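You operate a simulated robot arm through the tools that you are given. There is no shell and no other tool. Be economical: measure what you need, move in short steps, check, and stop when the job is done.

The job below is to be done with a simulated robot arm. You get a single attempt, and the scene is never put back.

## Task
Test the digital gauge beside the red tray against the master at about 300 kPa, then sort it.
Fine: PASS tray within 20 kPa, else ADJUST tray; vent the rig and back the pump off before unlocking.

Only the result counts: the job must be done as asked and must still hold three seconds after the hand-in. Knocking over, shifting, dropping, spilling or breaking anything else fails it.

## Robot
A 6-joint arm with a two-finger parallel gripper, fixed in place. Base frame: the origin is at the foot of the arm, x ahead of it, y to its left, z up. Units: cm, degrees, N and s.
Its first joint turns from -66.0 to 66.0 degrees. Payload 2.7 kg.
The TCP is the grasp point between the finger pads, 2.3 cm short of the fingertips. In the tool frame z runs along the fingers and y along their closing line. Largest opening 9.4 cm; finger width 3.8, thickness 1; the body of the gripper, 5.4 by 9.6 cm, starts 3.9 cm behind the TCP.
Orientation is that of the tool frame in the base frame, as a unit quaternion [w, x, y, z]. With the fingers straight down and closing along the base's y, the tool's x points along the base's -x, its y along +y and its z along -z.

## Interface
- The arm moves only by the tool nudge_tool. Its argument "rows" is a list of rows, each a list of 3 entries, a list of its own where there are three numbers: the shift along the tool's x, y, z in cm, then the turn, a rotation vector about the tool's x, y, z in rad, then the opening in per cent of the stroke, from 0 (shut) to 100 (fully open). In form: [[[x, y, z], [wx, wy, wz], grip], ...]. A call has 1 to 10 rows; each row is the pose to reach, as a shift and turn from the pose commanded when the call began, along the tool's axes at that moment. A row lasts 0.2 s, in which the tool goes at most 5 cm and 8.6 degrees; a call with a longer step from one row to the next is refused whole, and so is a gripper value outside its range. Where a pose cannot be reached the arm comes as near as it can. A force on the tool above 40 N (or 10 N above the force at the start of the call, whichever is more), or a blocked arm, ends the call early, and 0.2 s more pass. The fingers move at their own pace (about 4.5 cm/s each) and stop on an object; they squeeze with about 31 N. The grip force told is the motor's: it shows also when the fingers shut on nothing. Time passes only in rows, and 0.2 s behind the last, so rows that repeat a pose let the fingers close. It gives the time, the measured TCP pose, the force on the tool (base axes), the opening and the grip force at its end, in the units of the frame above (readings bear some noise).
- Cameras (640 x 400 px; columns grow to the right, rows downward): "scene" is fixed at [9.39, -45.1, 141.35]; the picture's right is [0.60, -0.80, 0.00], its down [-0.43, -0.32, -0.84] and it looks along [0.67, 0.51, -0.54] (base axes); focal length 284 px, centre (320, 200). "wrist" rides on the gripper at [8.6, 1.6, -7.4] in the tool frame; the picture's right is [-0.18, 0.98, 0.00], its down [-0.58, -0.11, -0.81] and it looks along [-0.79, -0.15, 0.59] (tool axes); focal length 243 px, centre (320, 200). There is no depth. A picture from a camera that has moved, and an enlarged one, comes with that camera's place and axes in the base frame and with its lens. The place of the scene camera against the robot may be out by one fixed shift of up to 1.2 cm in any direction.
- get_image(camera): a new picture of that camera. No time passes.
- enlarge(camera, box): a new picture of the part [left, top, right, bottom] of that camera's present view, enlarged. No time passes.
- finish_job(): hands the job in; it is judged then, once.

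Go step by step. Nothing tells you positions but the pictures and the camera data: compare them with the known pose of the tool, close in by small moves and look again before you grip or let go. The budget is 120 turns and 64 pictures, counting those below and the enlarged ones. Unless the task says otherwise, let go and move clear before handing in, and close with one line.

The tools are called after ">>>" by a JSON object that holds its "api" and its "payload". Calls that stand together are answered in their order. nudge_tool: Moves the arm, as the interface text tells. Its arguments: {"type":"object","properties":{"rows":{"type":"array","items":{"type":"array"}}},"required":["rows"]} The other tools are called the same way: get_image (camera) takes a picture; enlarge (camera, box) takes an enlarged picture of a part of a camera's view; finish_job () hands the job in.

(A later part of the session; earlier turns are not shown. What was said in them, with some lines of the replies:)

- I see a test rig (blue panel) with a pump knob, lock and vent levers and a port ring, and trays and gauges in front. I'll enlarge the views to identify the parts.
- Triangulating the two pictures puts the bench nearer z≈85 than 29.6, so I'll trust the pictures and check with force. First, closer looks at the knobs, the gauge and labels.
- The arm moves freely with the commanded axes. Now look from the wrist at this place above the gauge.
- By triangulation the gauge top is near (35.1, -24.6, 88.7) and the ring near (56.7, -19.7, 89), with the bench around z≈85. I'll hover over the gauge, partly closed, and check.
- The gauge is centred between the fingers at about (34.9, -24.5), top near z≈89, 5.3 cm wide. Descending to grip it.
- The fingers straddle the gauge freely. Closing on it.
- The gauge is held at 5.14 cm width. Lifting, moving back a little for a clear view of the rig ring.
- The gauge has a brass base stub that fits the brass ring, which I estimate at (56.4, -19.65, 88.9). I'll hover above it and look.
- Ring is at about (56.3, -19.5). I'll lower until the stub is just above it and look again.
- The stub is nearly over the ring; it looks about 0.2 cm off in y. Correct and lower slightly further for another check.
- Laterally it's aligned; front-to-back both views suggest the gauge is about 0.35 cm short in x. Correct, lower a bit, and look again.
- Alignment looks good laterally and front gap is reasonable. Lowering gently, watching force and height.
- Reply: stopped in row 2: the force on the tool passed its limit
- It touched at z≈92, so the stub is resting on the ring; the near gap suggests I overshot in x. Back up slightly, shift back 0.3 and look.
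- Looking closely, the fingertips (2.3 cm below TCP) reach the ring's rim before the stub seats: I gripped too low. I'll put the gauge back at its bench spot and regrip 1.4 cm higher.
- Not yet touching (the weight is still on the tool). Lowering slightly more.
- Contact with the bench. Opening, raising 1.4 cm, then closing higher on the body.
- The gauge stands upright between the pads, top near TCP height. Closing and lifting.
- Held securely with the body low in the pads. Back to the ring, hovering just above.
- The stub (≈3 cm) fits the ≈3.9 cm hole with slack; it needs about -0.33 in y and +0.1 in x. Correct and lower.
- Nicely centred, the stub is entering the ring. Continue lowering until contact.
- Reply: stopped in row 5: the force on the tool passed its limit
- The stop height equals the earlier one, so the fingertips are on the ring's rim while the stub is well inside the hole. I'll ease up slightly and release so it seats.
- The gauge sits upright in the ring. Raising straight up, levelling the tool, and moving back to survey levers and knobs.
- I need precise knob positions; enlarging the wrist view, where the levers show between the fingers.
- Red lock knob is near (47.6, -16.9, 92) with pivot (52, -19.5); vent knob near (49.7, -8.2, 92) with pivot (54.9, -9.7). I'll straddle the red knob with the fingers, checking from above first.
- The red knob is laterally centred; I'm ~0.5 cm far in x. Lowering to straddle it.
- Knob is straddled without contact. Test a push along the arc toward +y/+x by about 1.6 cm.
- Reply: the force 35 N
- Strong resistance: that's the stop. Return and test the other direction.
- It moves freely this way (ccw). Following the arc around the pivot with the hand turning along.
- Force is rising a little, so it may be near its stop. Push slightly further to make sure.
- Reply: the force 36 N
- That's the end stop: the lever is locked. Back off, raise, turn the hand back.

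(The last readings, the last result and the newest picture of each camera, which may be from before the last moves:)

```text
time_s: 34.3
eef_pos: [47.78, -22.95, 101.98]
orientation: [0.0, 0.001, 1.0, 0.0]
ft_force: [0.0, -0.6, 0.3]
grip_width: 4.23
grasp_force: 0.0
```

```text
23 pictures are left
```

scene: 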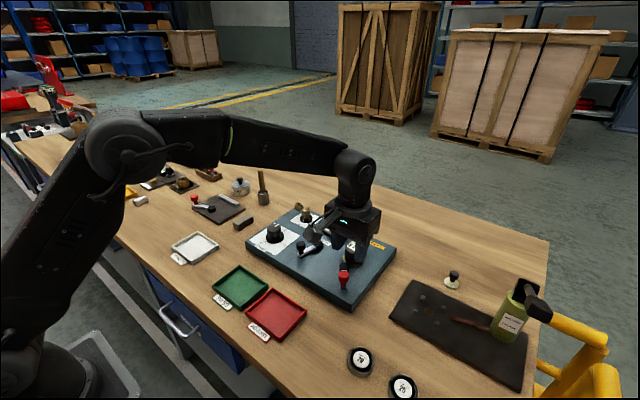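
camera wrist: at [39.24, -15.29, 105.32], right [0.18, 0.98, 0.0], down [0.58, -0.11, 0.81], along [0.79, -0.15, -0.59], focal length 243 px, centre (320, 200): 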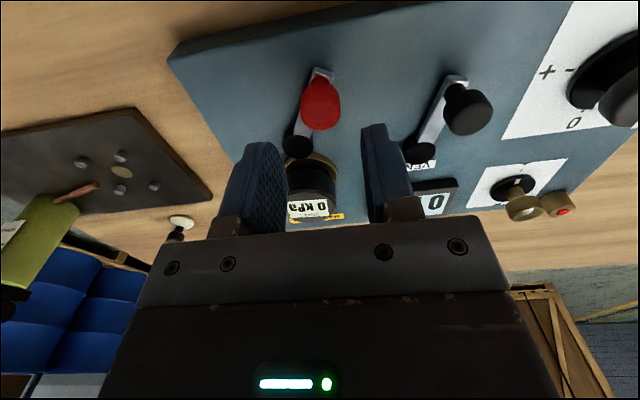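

The red lever is now locked across. Next, hover over the pump knob at about (50.7, 2.4).

>>> {"api": "nudge_tool", "payload": {"rows": [[[-0.5, 4.5, 0], [0, 0, 0], 60], [[-1, 9, 0], [0, 0, 0], 66], [[-1.5, 13.5, 0], [0, 0, 0], 66], [[-2, 18, 0], [0, 0, 0], 66], [[-2.5, 22, 0], [0, 0, 0], 66], [[-2.9, 25.35, 1], [0, 0, 0], 66], [[-2.9, 25.35, 2], [0, 0, 0], 66], [[-2.9, 25.35, 2], [0, 0, 0], 66]]}}

>>> {"api": "get_image", "payload": {"camera": "wrist"}}

```text
time_s: 36.1
eef_pos: [50.58, 2.45, 99.94]
orientation: [-0.001, 0.0, 1.0, 0.001]
ft_force: [0.4, 0.7, 0.1]
grip_width: 6.2
grasp_force: 0.1
```

```text
22 pictures are left
camera wrist: at [41.99, 4.04, 107.33], right [0.18, 0.98, 0.0], down [0.58, -0.11, 0.81], along [0.79, -0.15, -0.59], focal length 243 px, centre (320, 200)
```

wrist: 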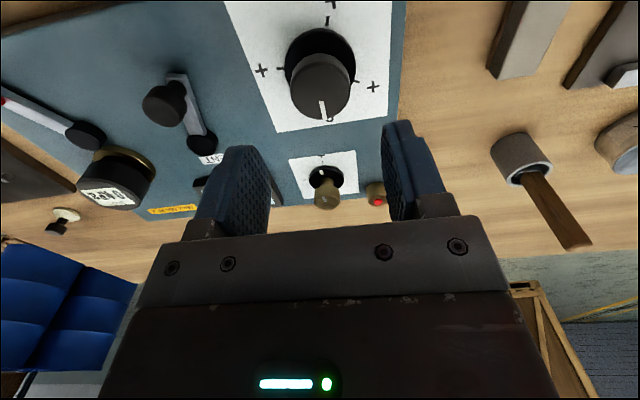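

Knob centred at about (50.5, 2.45). Lowering around it.

>>> {"api": "nudge_tool", "payload": {"rows": [[[0.05, 0, 3], [0, 0, 0], 66], [[0.05, 0, 5.5], [0, 0, 0], 66], [[0.05, 0, 7], [0, 0, 0], 66], [[0.05, 0, 8], [0, 0, 0], 66], [[0.05, 0, 8], [0, 0, 0], 66]]}}

>>> {"api": "enlarge", "payload": {"camera": "scene", "box": [235, 190, 405, 300]}}

```text
time_s: 37.3
eef_pos: [50.68, 2.42, 91.93]
orientation: [0.0, 0.0, 1.0, 0.0]
ft_force: [0.1, -0.7, 0.3]
grip_width: 6.2
grasp_force: 0.1
```

```text
3.64 times, centred on (320, 245) of scene
camera zoom: at [9.39, -45.1, 141.35], right [0.6, -0.8, 0.0], down [-0.43, -0.32, -0.84], along [0.67, 0.51, -0.54], focal length 1032 px, centre (320, 36)
```

zoom: 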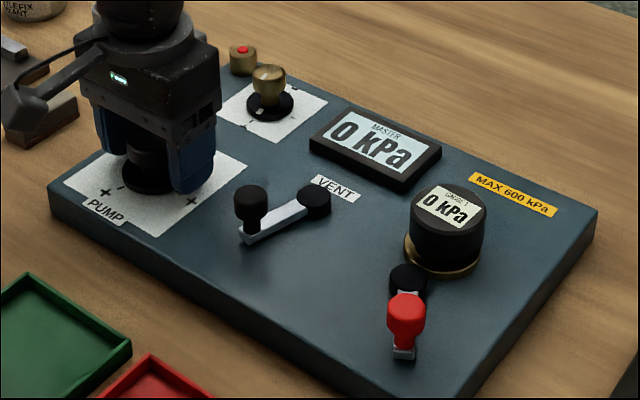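

Both displays are readable from the scene camera. Grip the knob and turn clockwise about 30° as a test.

>>> {"api": "nudge_tool", "payload": {"rows": [[[0, 0, 0], [0, 0, 0], 30], [[0, 0, 0], [0, 0, 0], 30], [[0, 0, 0], [0, 0, 0], 30], [[0, 0, 0], [0, 0, 0], 30], [[0, 0, 0], [0, 0, 0.14], 30], [[0, 0, 0], [0, 0, 0.28], 30], [[0, 0, 0], [0, 0, 0.42], 30], [[0, 0, 0], [0, 0, 0.55], 30], [[0, 0, 0], [0, 0, 0.55], 30]]}}

>>> {"api": "enlarge", "payload": {"camera": "scene", "box": [235, 190, 405, 300]}}

```text
time_s: 39.3
eef_pos: [50.66, 2.49, 92.04]
orientation: [-0.001, 0.272, 0.962, 0.001]
ft_force: [-3.8, 20.1, 4.5]
grip_width: 5.17
grasp_force: 45.1
```

```text
3.64 times, centred on (320, 245) of scene
camera zoom: at [9.37, -45.06, 141.37], right [0.6, -0.8, 0.0], down [-0.43, -0.32, -0.84], along [0.67, 0.51, -0.54], focal length 1032 px, centre (320, 36)
```

zoom: 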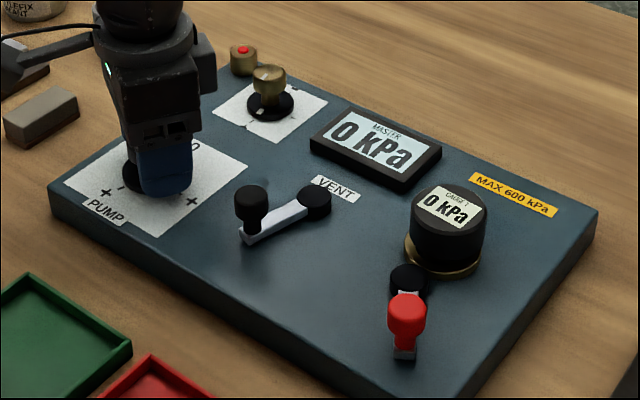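

No reading and side force; unclear whether the knob turned. Turn back to zero and check the grip.

>>> {"api": "nudge_tool", "payload": {"rows": [[[0, 0, 0], [0, 0, -0.14], 30], [[0, 0, 0], [0, 0, -0.28], 30], [[0, 0, 0], [0, 0, -0.42], 30], [[0, 0, 0], [0, 0, -0.55], 30], [[0, 0, 0], [0, 0, -0.55], 30]]}}

```text
time_s: 40.5
eef_pos: [50.7, 2.54, 91.91]
orientation: [0.002, -0.001, 1.0, 0.002]
ft_force: [3.8, 22.8, 7.5]
grip_width: 5.16
grasp_force: 45.0
```

The 5.16 cm width matches the wide skirt rather than the 4 cm cap, with side load: I'm too low and slightly off in y. Open, raise 1 cm, shift +0.2 y and look.

>>> {"api": "nudge_tool", "payload": {"rows": [[[0, 0, 0], [0, 0, 0], 60], [[0, 0, 0], [0, 0, 0], 66], [[0, 0.2, -0.5], [0, 0, 0], 66], [[0, 0.2, -1.1], [0, 0, 0], 66], [[0, 0.2, -1.1], [0, 0, 0], 66]]}}

>>> {"api": "get_image", "payload": {"camera": "wrist"}}

```text
time_s: 41.7
eef_pos: [50.55, 2.52, 93.01]
orientation: [0.0, 0.0, 1.0, 0.001]
ft_force: [0.6, 0.4, 0.0]
grip_width: 6.2
grasp_force: 0.0
```

```text
19 pictures are left
camera wrist: at [41.92, 4.07, 100.39], right [0.18, 0.98, 0.0], down [0.58, -0.11, 0.81], along [0.79, -0.15, -0.59], focal length 243 px, centre (320, 200)
```

wrist: 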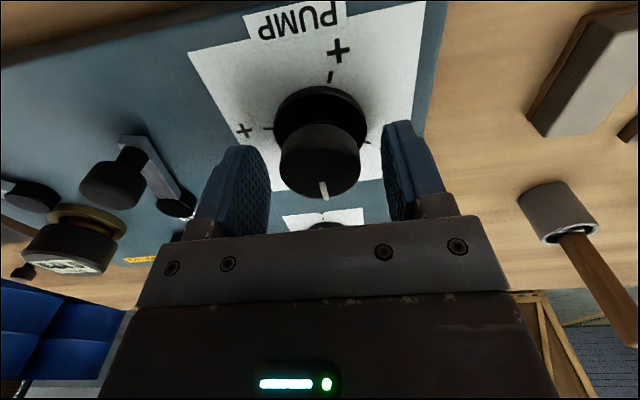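

The pads now frame the 4 cm cap, above the skirt, centred. Grip and test-turn clockwise.

>>> {"api": "nudge_tool", "payload": {"rows": [[[0, 0, 0], [0, 0, 0], 45], [[0, 0, 0], [0, 0, 0], 35], [[0, 0, 0], [0, 0, 0], 35], [[0, 0, 0], [0, 0, 0], 35]]}}

>>> {"api": "nudge_tool", "payload": {"rows": [[[0, 0, 0], [0, 0, 0.14], 35], [[0, 0, 0], [0, 0, 0.28], 35], [[0, 0, 0], [0, 0, 0.42], 35], [[0, 0, 0], [0, 0, 0.55], 35], [[0, 0, 0], [0, 0, 0.55], 35]]}}

>>> {"api": "enlarge", "payload": {"camera": "scene", "box": [235, 190, 405, 300]}}

```text
time_s: 42.7
eef_pos: [50.52, 2.48, 93.07]
orientation: [0.0, 0.0, 1.0, 0.001]
ft_force: [0.2, 1.5, -0.1]
grip_width: 3.97
grasp_force: 44.9
```

```text
time_s: 43.9
eef_pos: [50.58, 2.58, 93.08]
orientation: [0.0, 0.274, 0.962, 0.0]
ft_force: [-4.3, 0.5, 2.7]
grip_width: 3.98
grasp_force: 44.6
```

```text
3.64 times, centred on (320, 245) of scene
camera zoom: at [9.37, -45.1, 141.35], right [0.6, -0.8, 0.0], down [-0.43, -0.32, -0.84], along [0.67, 0.51, -0.54], focal length 1032 px, centre (320, 36)
```

zoom: 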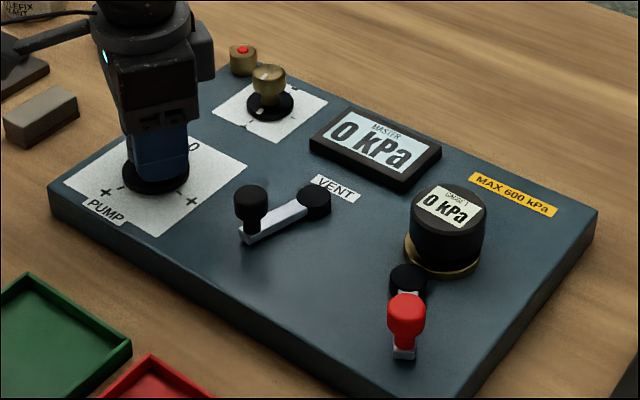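

Good grip but 0 kPa: the vent is probably open. Turn the pump back, release, and go to the vent lever.

>>> {"api": "nudge_tool", "payload": {"rows": [[[0, 0, 0], [0, 0, -0.14], 35], [[0, 0, 0], [0, 0, -0.28], 35], [[0, 0, 0], [0, 0, -0.42], 35], [[0, 0, 0], [0, 0, -0.55], 35], [[0, 0, 0], [0, 0, -0.55], 35], [[0, 0, 0], [0, 0, -0.55], 55], [[0, 0, 0], [0, 0, -0.55], 62], [[0, 0, 0], [0, 0, -0.55], 62], [[0, 0, -3], [0, 0, -0.55], 62], [[0, 0, -5], [0, 0, -0.55], 62]]}}

```text
time_s: 46.1
eef_pos: [50.55, 2.59, 98.09]
orientation: [0.0, 0.0, 1.0, 0.001]
ft_force: [-0.1, -0.3, 0.0]
grip_width: 5.83
grasp_force: 0.0
```

Now hover over the vent knob near (49.7, -8.2).

>>> {"api": "nudge_tool", "payload": {"rows": [[[0.3, -4, 0], [0, 0, 0], 50], [[0.6, -8, 0], [0, 0, 0], 45], [[0.9, -10.7, 0], [0, 0, 0], 45], [[0.9, -10.7, 0], [0, 0, 0], 45]]}}

>>> {"api": "get_image", "payload": {"camera": "wrist"}}

```text
time_s: 47.1
eef_pos: [50.03, -8.37, 98.21]
orientation: [-0.001, 0.0, 1.0, 0.001]
ft_force: [-0.6, -0.5, -0.1]
grip_width: 4.22
grasp_force: 0.0
```

```text
17 pictures are left
camera wrist: at [41.26, -6.8, 105.51], right [0.18, 0.98, 0.0], down [0.58, -0.11, 0.81], along [0.79, -0.15, -0.59], focal length 243 px, centre (320, 200)
```

wrist: 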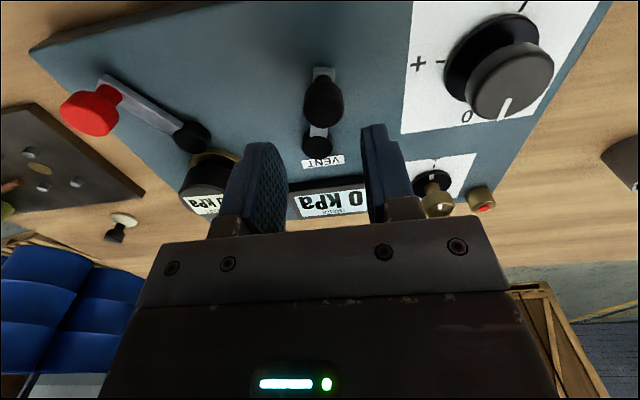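

Vent knob is at about (49.3, -8.2). Lower and straddle it, then test the ccw direction.

>>> {"api": "nudge_tool", "payload": {"rows": [[[0.6, 0.1, 2], [0, 0, 0], 45], [[0.6, 0.1, 4], [0, 0, 0], 45], [[0.6, 0.1, 5.5], [0, 0, 0], 42], [[0.6, 0.1, 5.5], [0, 0, 0], 36], [[0.6, 0.1, 5.5], [0, 0, 0], 33], [[0.7, -0.3, 5.5], [0, 0, 0], 33], [[0.8, -0.7, 5.5], [0, 0, 0], 33], [[0.9, -1.1, 5.5], [0, 0, 0], 33], [[1.0, -1.5, 5.5], [0, 0, 0], 33]]}}

```text
time_s: 49.1
eef_pos: [48.83, -9.21, 92.52]
orientation: [0.001, -0.002, 1.0, 0.002]
ft_force: [13.1, 34.7, -3.5]
grip_width: 4.66
grasp_force: 17.1
```

Blocked that way. So the vent lever turns clockwise (+y); test that.

>>> {"api": "nudge_tool", "payload": {"rows": [[[-0.2, 0.7, 0], [0, 0, 0], 33], [[-0.4, 1.5, 0], [0, 0, 0], 33], [[-0.55, 2.1, 0], [0, 0, 0], 33], [[-0.8, 2.7, 0], [0, 0, 0], 33], [[-1.1, 3.3, 0], [0, 0, 0], 33]]}}

>>> {"api": "enlarge", "payload": {"camera": "scene", "box": [235, 190, 405, 300]}}

```text
time_s: 50.3
eef_pos: [50.01, -6.41, 92.55]
orientation: [-0.001, 0.001, 1.0, 0.001]
ft_force: [-1.0, -2.0, -0.7]
grip_width: 3.21
grasp_force: 0.7
```

```text
3.64 times, centred on (320, 245) of scene
camera zoom: at [9.38, -45.11, 141.35], right [0.6, -0.8, 0.0], down [-0.43, -0.32, -0.84], along [0.67, 0.51, -0.54], focal length 1032 px, centre (320, 36)
```

zoom: 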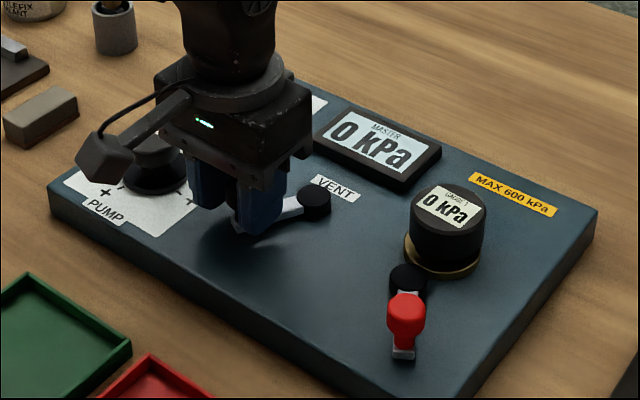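

It moves freely. Following the arc clockwise to the stop.

>>> {"api": "nudge_tool", "payload": {"rows": [[[-0.46, 0.61, 0], [0, 0, 0.14], 33], [[-1.0, 1.15, 0], [0, 0, 0.28], 33], [[-1.61, 1.61, 0], [0, 0, 0.42], 33], [[-2.29, 1.98, 0], [0, 0, 0.56], 33], [[-3.0, 2.26, 0], [0, 0, 0.7], 33], [[-3.75, 2.43, 0], [0, 0, 0.84], 33]]}}

```text
time_s: 51.7
eef_pos: [53.44, -3.95, 92.51]
orientation: [0.0, 0.409, 0.913, 0.0]
ft_force: [-0.3, -0.9, 0.4]
grip_width: 3.21
grasp_force: 0.6
```

Still free; continue.

>>> {"api": "nudge_tool", "payload": {"rows": [[[-0.46, 0.61, 0], [0, 0, 0.14], 33], [[-1.0, 1.16, 0], [0, 0, 0.28], 33], [[-1.61, 1.61, 0], [0, 0, 0.42], 33]]}}

>>> {"api": "enlarge", "payload": {"camera": "scene", "box": [235, 190, 405, 300]}}

```text
time_s: 52.5
eef_pos: [54.5, -4.23, 92.24]
orientation: [-0.013, 0.553, 0.833, -0.007]
ft_force: [-27.1, -7.9, 7.8]
grip_width: 4.39
grasp_force: 14.0
stopped in row 3: the force on the tool passed its limit (the readings are from after the stop); the commanded pose is now the measured one
```

```text
3.64 times, centred on (320, 245) of scene
camera zoom: at [9.3, -45.12, 141.35], right [0.6, -0.8, 0.0], down [-0.43, -0.32, -0.84], along [0.67, 0.51, -0.54], focal length 1032 px, centre (320, 36)
```

zoom: 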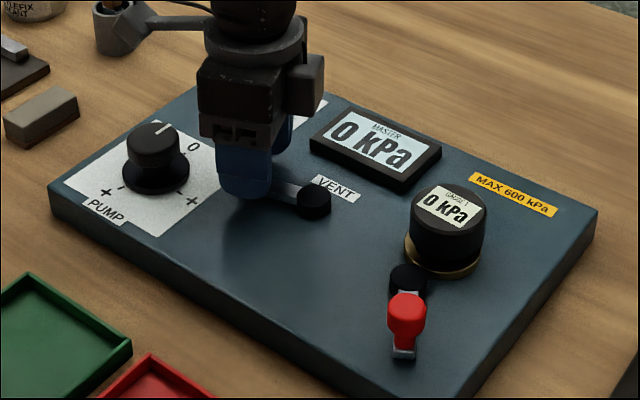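

At the stop: vent closed, pump pointer still at 0. Back off, lift and unwind the hand.

>>> {"api": "nudge_tool", "payload": {"rows": [[[0.3, -0.6, 0], [0, 0, 0], 40], [[0.4, -0.8, 0], [0, 0, 0], 45], [[0.4, -0.8, -3], [0, 0, 0], 45], [[0.4, -0.8, -6], [-0.002, -0.003, -0.14], 45], [[0.4, -0.8, -7], [-0.004, -0.006, -0.28], 50], [[0.4, -0.8, -7], [-0.005, -0.01, -0.42], 62], [[0.4, -0.8, -7], [-0.007, -0.013, -0.56], 62], [[0.4, -0.8, -7], [-0.009, -0.016, -0.7], 62], [[0.4, -0.8, -7], [-0.011, -0.019, -0.84], 62], [[0.4, -0.8, -7], [-0.013, -0.022, -0.98], 62]]}}

>>> {"api": "nudge_tool", "payload": {"rows": [[[0, 0, 0], [-0.001, -0.002, -0.1], 62], [[0, 0, 0], [-0.002, -0.005, -0.192], 62], [[0, 0, 0], [-0.002, -0.005, -0.192], 62]]}}

```text
time_s: 54.7
eef_pos: [54.08, -3.99, 99.33]
orientation: [0.003, 0.095, 0.995, 0.0]
ft_force: [-0.7, 0.3, -0.2]
grip_width: 5.84
grasp_force: 0.2
```

```text
time_s: 55.5
eef_pos: [54.05, -4.24, 99.3]
orientation: [0.007, 0.0, 1.0, -0.002]
ft_force: [0.7, 0.3, 0.2]
grip_width: 5.83
grasp_force: 0.2
```

Back to the pump knob, grip the cap and turn clockwise ~30°.

>>> {"api": "nudge_tool", "payload": {"rows": [[[1.8, 3.3, 0], [-0.004, 0.014, 0], 62], [[3.5, 6.7, 0], [-0.004, 0.014, 0], 62], [[3.5, 6.7, 3], [-0.004, 0.014, 0], 62], [[3.5, 6.7, 5.2], [-0.004, 0.014, 0], 62], [[3.5, 6.7, 6.25], [-0.004, 0.014, 0], 62], [[3.5, 6.7, 6.25], [-0.004, 0.014, 0], 62], [[3.5, 6.7, 6.25], [-0.004, 0.014, 0], 45], [[3.5, 6.7, 6.25], [-0.004, 0.014, 0], 35], [[3.5, 6.7, 6.25], [-0.004, 0.014, 0], 35], [[3.5, 6.7, 6.25], [-0.004, 0.014, 0], 35]]}}

>>> {"api": "nudge_tool", "payload": {"rows": [[[0, 0, 0], [0, 0, 0.14], 35], [[0, 0, 0], [0, 0, 0.28], 35], [[0, 0, 0], [0, 0, 0.42], 35], [[0, 0, 0], [0, 0, 0.55], 35], [[0, 0, 0], [0, 0, 0.55], 35]]}}

>>> {"api": "enlarge", "payload": {"camera": "scene", "box": [235, 190, 405, 300]}}

```text
time_s: 57.7
eef_pos: [50.85, 2.55, 93.29]
orientation: [-0.001, 0.001, 1.0, 0.001]
ft_force: [1.1, -20.8, -7.0]
grip_width: 3.97
grasp_force: 44.6
```

```text
time_s: 58.9
eef_pos: [50.83, 2.49, 93.26]
orientation: [-0.001, 0.275, 0.961, 0.001]
ft_force: [0.9, -28.5, 8.9]
grip_width: 3.97
grasp_force: 44.5
```

```text
3.64 times, centred on (320, 245) of scene
camera zoom: at [9.38, -45.18, 141.33], right [0.6, -0.8, 0.0], down [-0.43, -0.32, -0.84], along [0.67, 0.51, -0.54], focal length 1032 px, centre (320, 36)
```

zoom: 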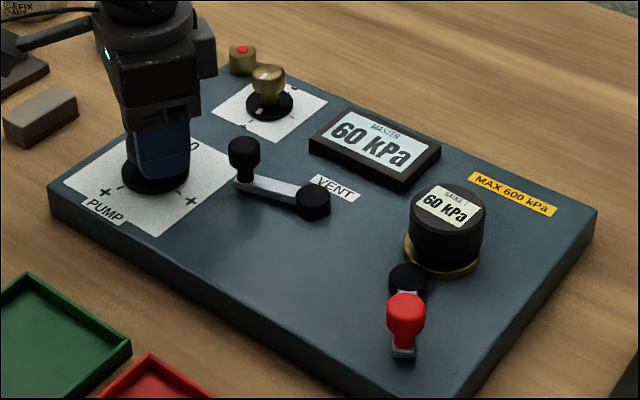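

It pumps: 60 kPa at 0.55 rad on both displays, so 300 needs about 2.75 rad. Continue turning, easing the side load.

>>> {"api": "nudge_tool", "payload": {"rows": [[[-0.1, -0.17, 0], [0, 0, 0.14], 35], [[-0.1, -0.17, 0], [0, 0, 0.28], 35], [[-0.1, -0.17, 0], [0, 0, 0.42], 35], [[-0.1, -0.17, 0], [0, 0, 0.56], 35], [[-0.1, -0.17, 0], [0, 0, 0.7], 35], [[-0.1, -0.17, 0], [0, 0, 0.84], 35], [[-0.1, -0.17, 0], [0, 0, 0.98], 35], [[-0.1, -0.17, 0], [0, 0, 1.12], 35], [[-0.1, -0.17, 0], [0, 0, 1.2], 35], [[-0.1, -0.17, 0], [0, 0, 1.2], 35]]}}

```text
time_s: 60.3
eef_pos: [50.53, 2.25, 93.27]
orientation: [-0.003, 0.638, 0.77, -0.002]
ft_force: [-6.2, -4.6, 6.1]
grip_width: 3.98
grasp_force: 45.2
stopped in row 7: the force on the tool passed its limit (the readings are from after the stop); the commanded pose is now the measured one
```

The force limit tripped at 79° total, but the knob is still gripped. Continue from here.

>>> {"api": "nudge_tool", "payload": {"rows": [[[0, 0, 0], [0, 0, 0.1], 35], [[0, 0, 0], [0, 0, 0.2], 35], [[0, 0, 0], [0, 0, 0.3], 35], [[0, 0, 0], [0, 0, 0.4], 35], [[0, 0, 0], [0, 0, 0.5], 35], [[0, 0, 0], [0, 0, 0.6], 35], [[0, 0, 0], [0, 0, 0.6], 35]]}}

>>> {"api": "enlarge", "payload": {"camera": "scene", "box": [235, 190, 405, 300]}}

```text
time_s: 61.9
eef_pos: [50.33, 2.31, 93.19]
orientation: [-0.002, 0.838, 0.545, -0.004]
ft_force: [-31.6, -9.3, 22.5]
grip_width: 4.02
grasp_force: 45.1
```

```text
3.64 times, centred on (320, 245) of scene
camera zoom: at [9.27, -45.13, 141.35], right [0.6, -0.8, 0.0], down [-0.43, -0.32, -0.84], along [0.67, 0.51, -0.54], focal length 1032 px, centre (320, 36)
```

zoom: 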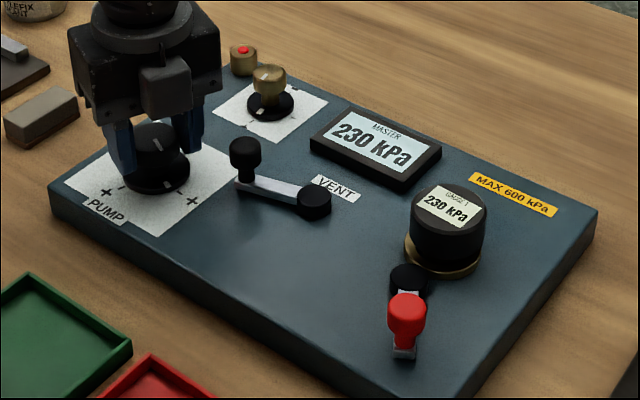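

230 kPa on both now. Turn about 0.5 rad more, relieving the side load.

>>> {"api": "nudge_tool", "payload": {"rows": [[[-0.06, -0.08, 0], [0, 0, 0], 35], [[-0.13, -0.16, 0], [0, 0, 0.1], 35], [[-0.13, -0.16, 0], [0, 0, 0.2], 35], [[-0.13, -0.16, 0], [0, 0, 0.3], 35], [[-0.13, -0.16, 0], [0, 0, 0.4], 35], [[-0.13, -0.16, 0], [0, 0, 0.5], 35], [[-0.13, -0.16, 0], [0, 0, 0.55], 35], [[-0.13, -0.16, 0], [0, 0, 0.55], 35]]}}

>>> {"api": "enlarge", "payload": {"camera": "scene", "box": [310, 205, 390, 260]}}

```text
time_s: 63.7
eef_pos: [50.23, 2.32, 93.22]
orientation: [-0.001, 0.955, 0.298, -0.003]
ft_force: [-23.8, 9.9, 14.1]
grip_width: 3.97
grasp_force: 44.7
```

```text
7.27 times, centred on (350, 232) of scene
camera zoom: at [9.3, -45.08, 141.37], right [0.6, -0.8, 0.0], down [-0.43, -0.32, -0.84], along [0.67, 0.51, -0.54], focal length 2064 px, centre (102, -36)
```

zoom: 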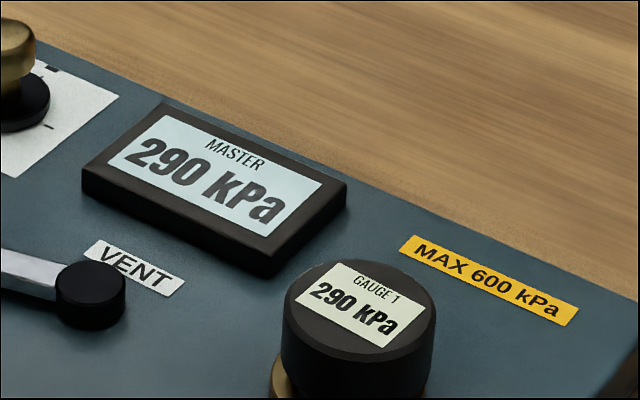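

290 on both. One small step to reach 300.

>>> {"api": "nudge_tool", "payload": {"rows": [[[0, 0, 0], [0, 0, 0.05], 35], [[0, 0, 0], [0, 0, 0.1], 35], [[0, 0, 0], [0, 0, 0.1], 35], [[0, 0, 0], [0, 0, 0.1], 35]]}}

>>> {"api": "enlarge", "payload": {"camera": "scene", "box": [310, 205, 390, 260]}}

```text
time_s: 64.7
eef_pos: [50.28, 2.32, 93.16]
orientation: [-0.002, 0.968, 0.249, -0.003]
ft_force: [-24.5, 19.1, 12.1]
grip_width: 4.03
grasp_force: 44.8
```

```text
7.27 times, centred on (350, 232) of scene
camera zoom: at [9.3, -45.05, 141.38], right [0.6, -0.8, 0.0], down [-0.43, -0.32, -0.84], along [0.67, 0.51, -0.54], focal length 2064 px, centre (102, -36)
```

zoom: 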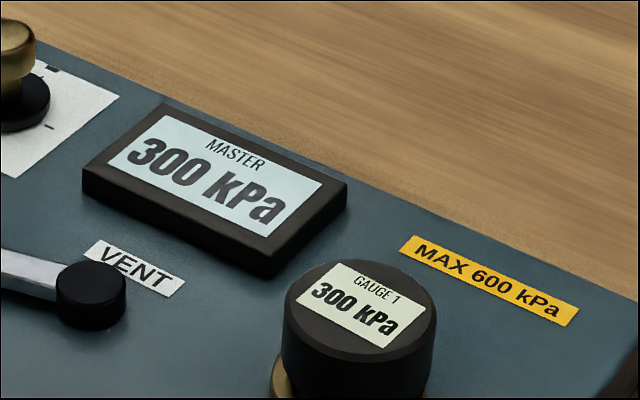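

Master 300, gauge 300: it passes. Now release the pump and unwind the hand toward the vent lever, to vent first.

>>> {"api": "nudge_tool", "payload": {"rows": [[[0, 0, 0], [0, 0, 0], 50], [[0, 0, 0], [0, 0, 0], 62], [[0, 0, 0], [0, 0, 0], 64], [[0, 0, -3], [0, 0, 0], 64], [[0, 0, -6], [0, 0, -0.1], 64], [[0, 0, -6], [0, 0, -0.24], 64], [[0, 0, -6], [0, 0, -0.38], 55], [[0, 0, -6], [0, 0, -0.52], 45], [[0, 0, -6], [0, 0, -0.66], 45], [[0, 0, -6], [0, 0, -0.8], 45]]}}

>>> {"api": "nudge_tool", "payload": {"rows": [[[0, 0, 0], [0, 0, -0.14], 45], [[0, 0, 0], [0, 0, -0.28], 45], [[0, 0, 0], [0, 0, -0.42], 45], [[0, 0, 0], [0, 0, -0.56], 45], [[0, 0, 0], [0, 0, -0.56], 45]]}}

```text
time_s: 66.9
eef_pos: [50.53, 2.24, 99.17]
orientation: [-0.002, 0.793, 0.609, -0.002]
ft_force: [0.5, -0.2, 0.3]
grip_width: 4.23
grasp_force: 0.1
```

```text
time_s: 68.1
eef_pos: [50.49, 2.19, 99.2]
orientation: [-0.002, 0.595, 0.804, -0.002]
ft_force: [0.1, -0.2, -0.4]
grip_width: 4.22
grasp_force: 0.0
```

Moving over the vent knob at about (53.2, -4.3) with the hand along its arc; checking before lowering.

>>> {"api": "nudge_tool", "payload": {"rows": [[[-3.5, 0.34, 0], [0, 0, 0], 45], [[-7, 0.68, 0.5], [0, 0, 0], 45], [[-7, 0.68, 2], [0, 0, 0], 45], [[-7, 0.68, 2], [0, 0, 0], 45]]}}

>>> {"api": "get_image", "payload": {"camera": "wrist"}}

```text
time_s: 69.1
eef_pos: [53.05, -4.36, 97.33]
orientation: [-0.002, 0.595, 0.804, -0.001]
ft_force: [0.0, 0.4, 0.3]
grip_width: 4.24
grasp_force: 0.0
```

```text
10 pictures are left
camera wrist: at [52.24, 4.38, 104.58], right [0.99, 0.11, 0.0], down [0.07, -0.59, 0.81], along [0.09, -0.8, -0.59], focal length 243 px, centre (320, 200)
```

wrist: 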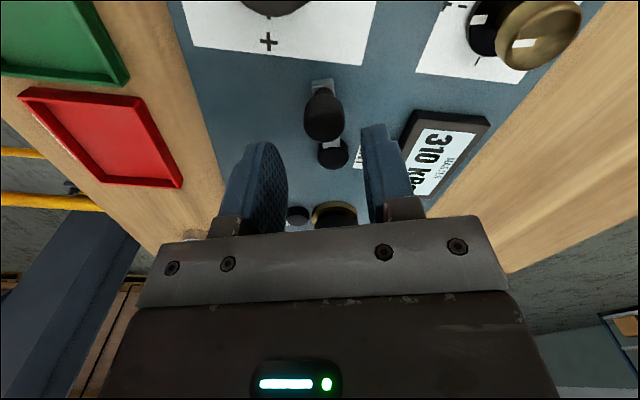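

The knob sits between the fingers. Lower, then sweep it back counter-clockwise to open the vent.

>>> {"api": "nudge_tool", "payload": {"rows": [[[0.3, 0.1, 2], [0, 0, 0], 45], [[0.3, 0.1, 4], [0, 0, 0], 45], [[0.3, 0.1, 4.8], [0, 0, 0], 45], [[0.3, 0.1, 4.8], [0, 0, 0], 36], [[0.3, 0.1, 4.8], [0, 0, 0], 33]]}}

>>> {"api": "nudge_tool", "payload": {"rows": [[[-0.05, -0.78, 0], [0, 0, -0.14], 33], [[-0.22, -1.54, 0], [0, 0, -0.28], 33], [[-0.49, -2.27, 0], [0, 0, -0.42], 33], [[-0.86, -2.97, 0], [0, 0, -0.56], 33], [[-1.31, -3.6, 0], [0, 0, -0.7], 33], [[-1.85, -4.16, 0], [0, 0, -0.84], 33], [[-2.47, -4.64, 0], [0, 0, -0.98], 33], [[-2.89, -4.9, 0], [0, 0, -1.07], 33]]}}

>>> {"api": "enlarge", "payload": {"camera": "scene", "box": [235, 190, 405, 300]}}

```text
time_s: 70.3
eef_pos: [53.16, -3.94, 92.35]
orientation: [-0.002, 0.596, 0.803, -0.002]
ft_force: [-0.7, -0.3, -0.7]
grip_width: 3.09
grasp_force: 0.0
```

```text
time_s: 72.1
eef_pos: [49.18, -8.04, 92.51]
orientation: [-0.002, 0.102, 0.995, -0.001]
ft_force: [0.7, 1.1, 0.2]
grip_width: 3.14
grasp_force: 0.4
```

```text
3.64 times, centred on (320, 245) of scene
camera zoom: at [9.39, -45.1, 141.35], right [0.6, -0.8, 0.0], down [-0.43, -0.32, -0.84], along [0.67, 0.51, -0.54], focal length 1032 px, centre (320, 36)
```

zoom: 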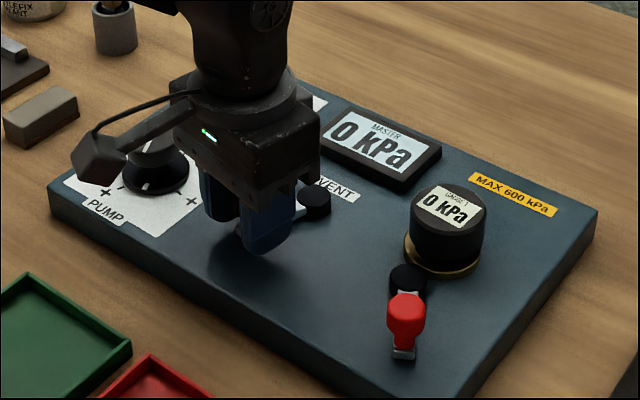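

Vented: both read 0. A small extra push to the stop, then lift and return to the pump.

>>> {"api": "nudge_tool", "payload": {"rows": [[[0, -0.35, 0], [0, 0, 0], 33], [[0, -0.75, 0], [0, 0, 0], 33], [[0, -0.75, 0], [0, 0, 0], 33], [[0, -0.2, 0], [0, 0, 0], 40], [[0, -0.1, 0], [0, 0, 0], 45], [[0, -0.1, -3], [0, 0, 0], 45], [[0, -0.1, -6.5], [0, 0, 0], 55], [[0, -0.1, -6.5], [0, 0, 0.14], 62], [[0, -0.1, -6.5], [0, 0, 0.28], 62], [[0, -0.1, -6.5], [0, 0, 0.42], 62]]}}

```text
time_s: 74.3
eef_pos: [49.24, -8.43, 98.92]
orientation: [-0.002, 0.309, 0.951, -0.001]
ft_force: [-0.8, -0.3, -1.0]
grip_width: 5.83
grasp_force: 0.0
```

Now go over the pump knob with the hand pre-turned so it can back off the full turn.

>>> {"api": "nudge_tool", "payload": {"rows": [[[1.8, 3.15, 0], [0, 0, 0.14], 62], [[3.6, 6.3, 0], [0, 0, 0.28], 62], [[5.45, 9.45, 0], [0, 0, 0.42], 62], [[5.45, 9.45, 0], [0, 0, 0.56], 62], [[5.45, 9.45, 0], [0, 0, 0.7], 62], [[5.45, 9.45, 0], [0, 0, 0.72], 62], [[5.45, 9.45, 3], [0, 0, 0.72], 62], [[5.45, 9.45, 4.8], [0, 0, 0.72], 62], [[5.45, 9.45, 5.85], [0, 0, 0.72], 62], [[5.45, 9.45, 5.85], [0, 0, 0.72], 62]]}}

>>> {"api": "nudge_tool", "payload": {"rows": [[[0, 0, 0], [0, 0, 0], 45], [[0, 0, 0], [0, 0, 0], 35], [[0, 0, 0], [0, 0, 0], 35], [[0, 0, 0], [0, 0, 0], 35]]}}

```text
time_s: 76.5
eef_pos: [50.34, 2.61, 93.02]
orientation: [-0.001, 0.623, 0.782, -0.002]
ft_force: [-0.3, -0.1, 0.7]
grip_width: 5.83
grasp_force: 0.0
```

```text
time_s: 77.5
eef_pos: [50.49, 2.52, 93.05]
orientation: [0.0, 0.624, 0.782, -0.001]
ft_force: [14.0, 2.6, -7.5]
grip_width: 3.99
grasp_force: 44.8
```

Gripped. Turning counter-clockwise.

>>> {"api": "nudge_tool", "payload": {"rows": [[[0, 0, 0], [0, 0, -0.13], 35], [[0, 0, 0], [0, 0, -0.26], 35], [[0, 0, 0], [0, 0, -0.39], 35], [[0, 0, 0], [0, 0, -0.52], 35], [[0, 0, 0], [0, 0, -0.65], 35], [[0, 0, 0], [0, 0, -0.78], 35], [[0, 0, 0], [0, 0, -0.91], 35], [[0, 0, 0], [0, 0, -1.04], 35], [[0, 0, 0], [0, 0, -1.17], 35], [[0, 0, 0], [0, 0, -1.3], 35]]}}

>>> {"api": "nudge_tool", "payload": {"rows": [[[0, 0, 0], [0, 0, -0.13], 35], [[0, 0, 0], [0, 0, -0.26], 35], [[0, 0, 0], [0, 0, -0.39], 35], [[0, 0, 0], [0, 0, -0.52], 35], [[0, 0, 0], [0, 0, -0.65], 35], [[0, 0, 0], [0, 0, -0.78], 35], [[0, 0, 0], [0, 0, -0.91], 35], [[0, 0, 0], [0, 0, -1.04], 35], [[0, 0, 0], [0, 0, -1.17], 35], [[0, 0, 0], [0, 0, -1.27], 35]]}}

```text
time_s: 79.7
eef_pos: [50.47, 2.52, 92.94]
orientation: [-0.003, 0.022, 1.0, 0.0]
ft_force: [5.0, -7.2, -3.4]
grip_width: 3.97
grasp_force: 45.3
```

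```text
time_s: 81.9
eef_pos: [50.53, 2.5, 93.03]
orientation: [-0.001, -0.576, 0.818, 0.0]
ft_force: [18.6, -25.1, -8.0]
grip_width: 3.96
grasp_force: 45.2
```

About 2.58 rad backed off. A bit more to reach the zero stop, then look.

>>> {"api": "nudge_tool", "payload": {"rows": [[[0, 0, 0], [0, 0, -0.08], 35], [[0, 0, 0], [0, 0, -0.14], 35], [[0, 0, 0], [0, 0, -0.14], 35]]}}

>>> {"api": "enlarge", "payload": {"camera": "scene", "box": [240, 200, 320, 255]}}

```text
time_s: 82.7
eef_pos: [50.45, 2.28, 92.97]
orientation: [0.0, -0.63, 0.776, 0.0]
ft_force: [25.4, -21.9, -15.0]
grip_width: 3.99
grasp_force: 45.1
```

```text
7.27 times, centred on (280, 228) of scene
camera zoom: at [9.48, -45.16, 141.33], right [0.6, -0.8, 0.0], down [-0.43, -0.32, -0.84], along [0.67, 0.51, -0.54], focal length 2064 px, centre (611, 0)
```

zoom: 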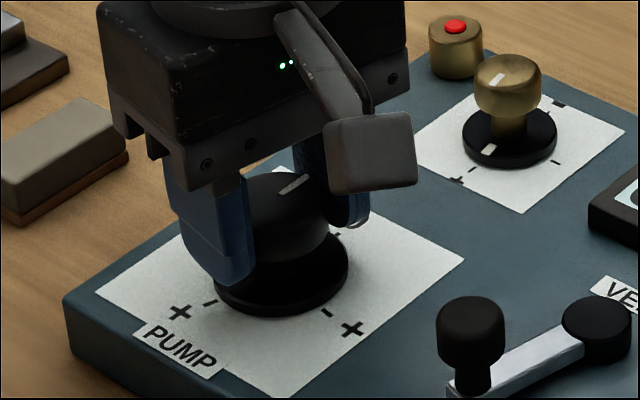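

The pointer looks maybe 8° short of 0. Turn slightly more and check.

>>> {"api": "nudge_tool", "payload": {"rows": [[[0, 0, 0], [0, 0, -0.08], 35], [[0, 0, 0], [0, 0, -0.16], 35], [[0, 0, 0], [0, 0, -0.2], 35], [[0, 0, 0], [0, 0, -0.2], 35]]}}

>>> {"api": "enlarge", "payload": {"camera": "scene", "box": [240, 200, 320, 255]}}

```text
time_s: 83.7
eef_pos: [50.55, 2.6, 93.19]
orientation: [0.001, -0.705, 0.709, 0.0]
ft_force: [23.9, -7.9, -4.5]
grip_width: 3.9
grasp_force: 44.5
```

```text
7.27 times, centred on (280, 228) of scene
camera zoom: at [9.46, -45.12, 141.34], right [0.6, -0.8, 0.0], down [-0.43, -0.32, -0.84], along [0.67, 0.51, -0.54], focal length 2064 px, centre (611, 0)
```

zoom: 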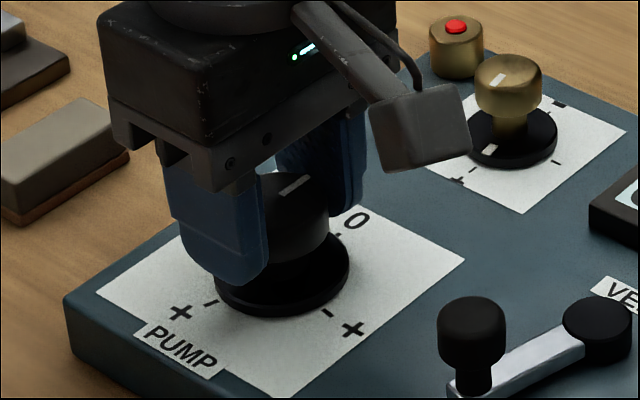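

The pointer now lies on 0 and the knob is at its stop. Release, lift and unwind the hand for the red lever.

>>> {"api": "nudge_tool", "payload": {"rows": [[[0, 0, 0], [0, 0, 0], 50], [[0, 0, 0], [0, 0, 0], 62], [[0, 0, 0], [0, 0, 0], 64], [[0, 0, -3], [0, 0, 0], 64], [[0, 0, -6], [0, 0, 0.14], 60], [[0, 0, -6], [0, 0, 0.28], 50], [[0, 0, -6], [0, 0, 0.42], 45], [[0, 0, -6], [0, 0, 0.56], 45], [[0, 0, -6], [0, 0, 0.7], 45], [[0, 0, -6], [0, 0, 0.84], 45]]}}

>>> {"api": "nudge_tool", "payload": {"rows": [[[0, 0, 0], [0, 0, 0.1], 45], [[0, 0, 0], [0, 0, 0.19], 45], [[0, 0, 0], [0, 0, 0.19], 45]]}}

```text
time_s: 85.9
eef_pos: [50.31, 2.67, 99.06]
orientation: [-0.003, -0.353, 0.936, 0.002]
ft_force: [-0.7, 0.0, -0.4]
grip_width: 4.21
grasp_force: 0.0
```

```text
time_s: 86.7
eef_pos: [50.36, 2.61, 98.99]
orientation: [-0.002, -0.263, 0.965, 0.0]
ft_force: [0.2, -0.3, 0.2]
grip_width: 4.22
grasp_force: 0.0
```

Moving over the red knob near (47.2, -22.4), then checking.

>>> {"api": "nudge_tool", "payload": {"rows": [[[2.6, -3.3, 0], [0, 0, 0], 45], [[5.2, -6.6, 0], [0, 0, 0], 45], [[7.8, -9.9, 0], [0, 0, 0], 45], [[10.4, -13.2, 0], [0, 0, 0], 45], [[13, -16.6, 0], [0, 0, 0], 45], [[15.46, -19.9, 0.5], [0, 0, 0], 45], [[15.46, -19.9, 1], [0, 0, 0], 45], [[15.46, -19.9, 1], [0, 0, 0], 45]]}}

>>> {"api": "get_image", "payload": {"camera": "wrist"}}

```text
time_s: 88.5
eef_pos: [47.54, -22.49, 98.05]
orientation: [-0.003, -0.263, 0.965, 0.0]
ft_force: [-0.3, 0.6, -0.6]
grip_width: 4.22
grasp_force: 0.1
```

```text
6 pictures are left
camera wrist: at [39.23, -25.57, 105.46], right [-0.34, 0.94, 0.0], down [0.56, 0.2, 0.8], along [0.76, 0.28, -0.6], focal length 243 px, centre (320, 200)
```

wrist: 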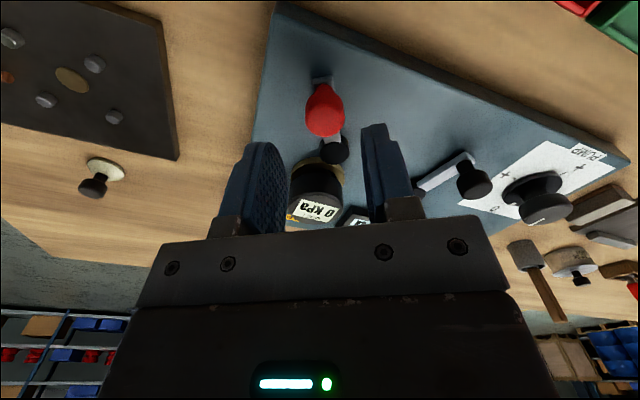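

The red knob is centred between the fingers. Lower and sweep it clockwise back to the unlocked stop.

>>> {"api": "nudge_tool", "payload": {"rows": [[[-0.1, 0.15, 2], [0, 0, 0], 45], [[-0.1, 0.15, 4], [0, 0, 0], 45], [[-0.1, 0.15, 5.4], [0, 0, 0], 45], [[-0.1, 0.15, 5.4], [0, 0, 0], 36], [[-0.1, 0.15, 5.4], [0, 0, 0], 33]]}}

>>> {"api": "nudge_tool", "payload": {"rows": [[[-0.04, 0.74, 0], [0, 0, 0.14], 33], [[-0.19, 1.47, 0], [0, 0, 0.28], 33], [[-0.44, 2.16, 0], [0, 0, 0.42], 33], [[-0.78, 2.82, 0], [0, 0, 0.53], 33], [[-1.21, 3.42, 0], [0, 0, 0.53], 33], [[-1.72, 3.96, 0], [0, 0, 0.53], 33], [[-2.3, 4.42, 0], [0, 0, 0.53], 33], [[-2.77, 4.71, 0], [0, 0, 0.53], 33]]}}

```text
time_s: 89.7
eef_pos: [47.37, -22.3, 92.58]
orientation: [-0.002, -0.265, 0.964, 0.0]
ft_force: [0.0, -0.8, -0.3]
grip_width: 3.08
grasp_force: 0.1
```

```text
time_s: 91.5
eef_pos: [47.16, -16.8, 92.7]
orientation: [-0.003, -0.002, 1.0, 0.0]
ft_force: [-0.4, -1.5, 0.0]
grip_width: 3.13
grasp_force: 0.6
```

A final nudge to the unlocked stop, then lift and move over the gauge.

>>> {"api": "nudge_tool", "payload": {"rows": [[[-0.25, 0.4, 0], [0, 0, 0], 33], [[-0.35, 0.6, 0], [0, 0, 0], 33], [[-0.1, 0.2, 0], [0, 0, 0], 40], [[0, 0.0, 0], [0, 0, 0], 45], [[0, 0, -3], [0, 0, 0], 45], [[0, 0, -6.5], [0, -0.006, 0], 60], [[-4.5, -1.3, -6.5], [0, -0.006, 0], 72], [[-9, -2.6, -6.5], [0, -0.006, 0], 72], [[-9.6, -2.75, -6.5], [0, -0.006, 0], 72], [[-9.6, -2.75, -6.5], [0, -0.006, 0], 72]]}}

>>> {"api": "get_image", "payload": {"camera": "wrist"}}

```text
time_s: 93.7
eef_pos: [57.03, -19.47, 99.19]
orientation: [0.0, -0.002, 1.0, -0.001]
ft_force: [-1.4, -0.2, -0.5]
grip_width: 6.77
grasp_force: 0.2
```

```text
5 pictures are left
camera wrist: at [48.32, -17.9, 106.53], right [0.18, 0.98, 0.0], down [0.58, -0.11, 0.81], along [0.79, -0.15, -0.59], focal length 243 px, centre (320, 200)
```

wrist: 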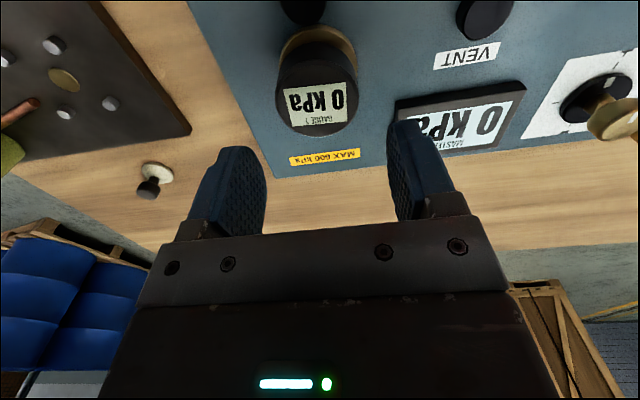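

Gauge top centre is about (57.0, -19.7, 92.3). Adjusting y, lowering and gripping.

>>> {"api": "nudge_tool", "payload": {"rows": [[[0, -0.2, 3], [0, 0, 0], 68], [[0, -0.2, 5.5], [0, 0, 0], 68], [[0, -0.2, 6.8], [0, 0, 0], 68], [[0, -0.2, 6.8], [0, 0, 0], 68], [[0, -0.2, 6.8], [0, 0, 0], 50], [[0, -0.2, 6.8], [0, 0, 0], 40], [[0, -0.2, 6.8], [0, 0, 0], 40], [[0, -0.2, 6.8], [0, 0, 0], 40]]}}

```text
time_s: 95.5
eef_pos: [56.9, -19.69, 92.38]
orientation: [0.001, -0.002, 1.0, -0.001]
ft_force: [0.0, 0.1, -0.6]
grip_width: 5.12
grasp_force: 31.8
```

Gripped with no side load. Lifting straight up slowly.

>>> {"api": "nudge_tool", "payload": {"rows": [[[0, 0, -0.7], [0, 0, 0], 40], [[0, 0, -1.5], [0, 0, 0], 40], [[0, 0, -3], [0, 0, 0], 40], [[0, 0, -6], [0, 0, 0], 40], [[0, 0, -8], [0, 0, 0], 40]]}}

>>> {"api": "get_image", "payload": {"camera": "scene"}}

```text
time_s: 96.7
eef_pos: [56.93, -19.83, 100.3]
orientation: [0.0, -0.001, 1.0, 0.0]
ft_force: [0.0, 0.6, -1.8]
grip_width: 5.13
grasp_force: 31.3
```

```text
4 pictures are left
```

scene: 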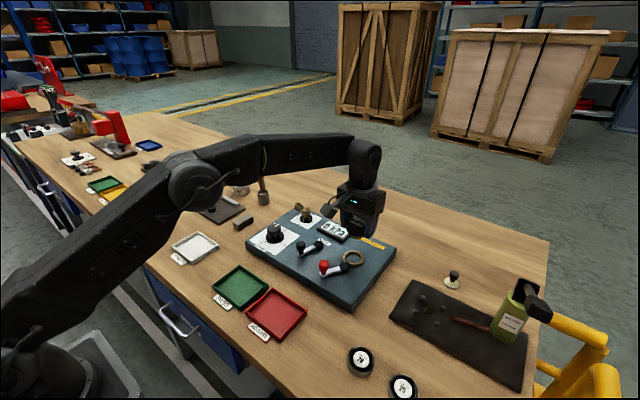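

The gauge is out and both levers/pump are back. Carry it over to the green PASS tray, centre about (34.3, -1.5).

>>> {"api": "nudge_tool", "payload": {"rows": [[[3.2, 2.6, 0], [0, 0, 0], 40], [[6.5, 5.2, 0], [0, 0, 0], 40], [[9.7, 7.8, 0], [0, 0, 0], 40], [[13, 10.4, 0], [0, 0, 0], 40], [[16.2, 13, 0], [0, 0, 0], 40], [[19.4, 15.6, 0], [0, 0, 0], 40], [[22.6, 18.2, 0], [0, 0, 0], 40], [[22.6, 18.2, 3], [0, 0, 0], 40], [[22.6, 18.2, 5.5], [0, 0, 0], 40], [[22.6, 18.2, 5.5], [0, 0, 0], 40]]}}

>>> {"api": "get_image", "payload": {"camera": "wrist"}}

```text
time_s: 98.9
eef_pos: [34.06, -1.34, 94.73]
orientation: [0.001, -0.002, 1.0, 0.0]
ft_force: [0.6, -0.3, -2.9]
grip_width: 5.11
grasp_force: 31.1
```

```text
3 pictures are left
camera wrist: at [25.44, 0.28, 102.01], right [0.18, 0.98, 0.0], down [0.58, -0.11, 0.81], along [0.79, -0.15, -0.59], focal length 243 px, centre (320, 200)
```

wrist: 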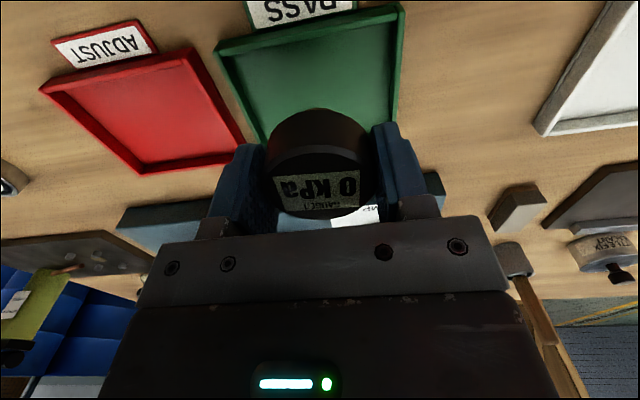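

The tray spans about x 30–39, y -6.4–3.6, so I'll go to x≈34.6 and lower gently until it touches.

>>> {"api": "nudge_tool", "payload": {"rows": [[[-0.5, 0, 1.5], [0, 0, 0], 40], [[-0.5, 0, 3], [0, 0, 0], 40], [[-0.5, 0, 3.6], [0, 0, 0], 40], [[-0.5, 0, 3.9], [0, 0, 0], 40], [[-0.5, 0, 4.2], [0, 0, 0], 40], [[-0.5, 0, 4.4], [0, 0, 0], 40]]}}

```text
time_s: 100.3
eef_pos: [34.74, -1.49, 90.23]
orientation: [0.0, -0.001, 1.0, 0.001]
ft_force: [-0.1, 0.7, -2.5]
grip_width: 5.11
grasp_force: 31.5
```

Not touching yet; lowering in small steps.

>>> {"api": "nudge_tool", "payload": {"rows": [[[0, 0, 0.15], [0, 0, 0], 40], [[0, 0, 0.3], [0, 0, 0], 40], [[0, 0, 0.4], [0, 0, 0], 40]]}}

```text
time_s: 101.1
eef_pos: [34.69, -1.48, 89.92]
orientation: [0.001, -0.002, 1.0, 0.0]
ft_force: [0.3, 0.5, -2.1]
grip_width: 5.15
grasp_force: 30.8
```

>>> {"api": "nudge_tool", "payload": {"rows": [[[0, 0, 0.15], [0, 0, 0], 40], [[0, 0, 0.3], [0, 0, 0], 40], [[0, 0, 0.4], [0, 0, 0], 40]]}}

```text
time_s: 101.9
eef_pos: [34.73, -1.44, 89.6]
orientation: [0.002, -0.002, 1.0, 0.0]
ft_force: [-5.8, -2.7, 23.2]
grip_width: 5.16
grasp_force: 30.2
```

The gauge is on the tray floor (contact force). Ease up slightly, open and retreat upward.

>>> {"api": "nudge_tool", "payload": {"rows": [[[0, 0, -0.1], [0, 0, 0], 40], [[0, 0, -0.1], [0, 0, 0], 50], [[0, 0, -0.1], [0, 0, 0], 60], [[0, 0, -0.1], [0, 0, 0], 64], [[0, 0, -0.1], [0, 0, 0], 64], [[0, 0, -1.5], [0, 0, 0], 64], [[0, 0, -4], [0, 0, 0], 64], [[0, 0, -8], [0, 0, 0], 64], [[0, 0, -12], [0, 0, 0], 64], [[0, 0, -15], [0, 0, 0], 64]]}}

>>> {"api": "get_image", "payload": {"camera": "wrist"}}

>>> {"api": "enlarge", "payload": {"camera": "scene", "box": [200, 200, 400, 340]}}

```text
time_s: 104.1
eef_pos: [34.58, -1.44, 104.4]
orientation: [0.0, -0.002, 1.0, 0.0]
ft_force: [0.4, -0.4, -0.6]
grip_width: 6.03
grasp_force: 0.1
```

```text
2 pictures are left
camera wrist: at [25.92, 0.08, 111.82], right [0.18, 0.98, 0.0], down [0.58, -0.11, 0.81], along [0.79, -0.15, -0.59], focal length 243 px, centre (320, 200)
```

wrist: 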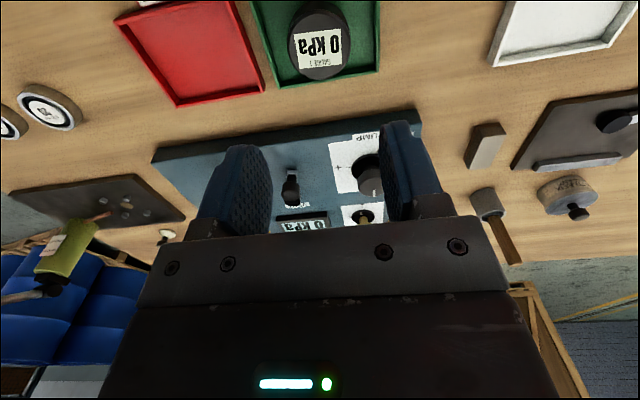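

```text
2.86 times, centred on (300, 270) of scene
camera zoom: at [9.39, -45.1, 141.35], right [0.6, -0.8, 0.0], down [-0.43, -0.32, -0.84], along [0.67, 0.51, -0.54], focal length 811 px, centre (377, 0)
```

zoom: 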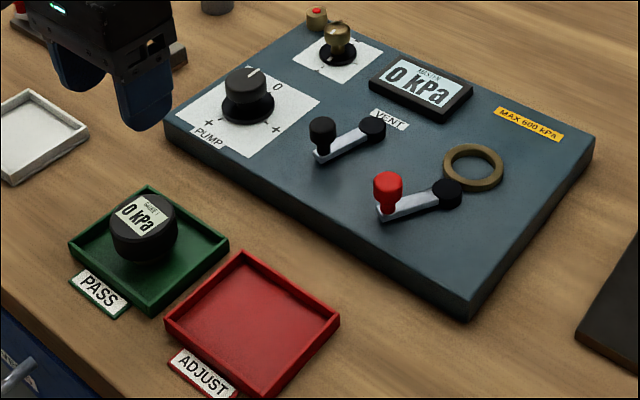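

The gauge stands in the green PASS tray. The vent lever is open, the pump is at 0, the red lever is unlocked and the arm is clear, so I'm handing in.

>>> {"api": "finish_job", "payload": {}}

```text
The job is handed in.
```

The gauge read 300 kPa against the master's 300 kPa, so it went in the PASS tray; I vented the rig and backed the pump off to 0 before unlocking.
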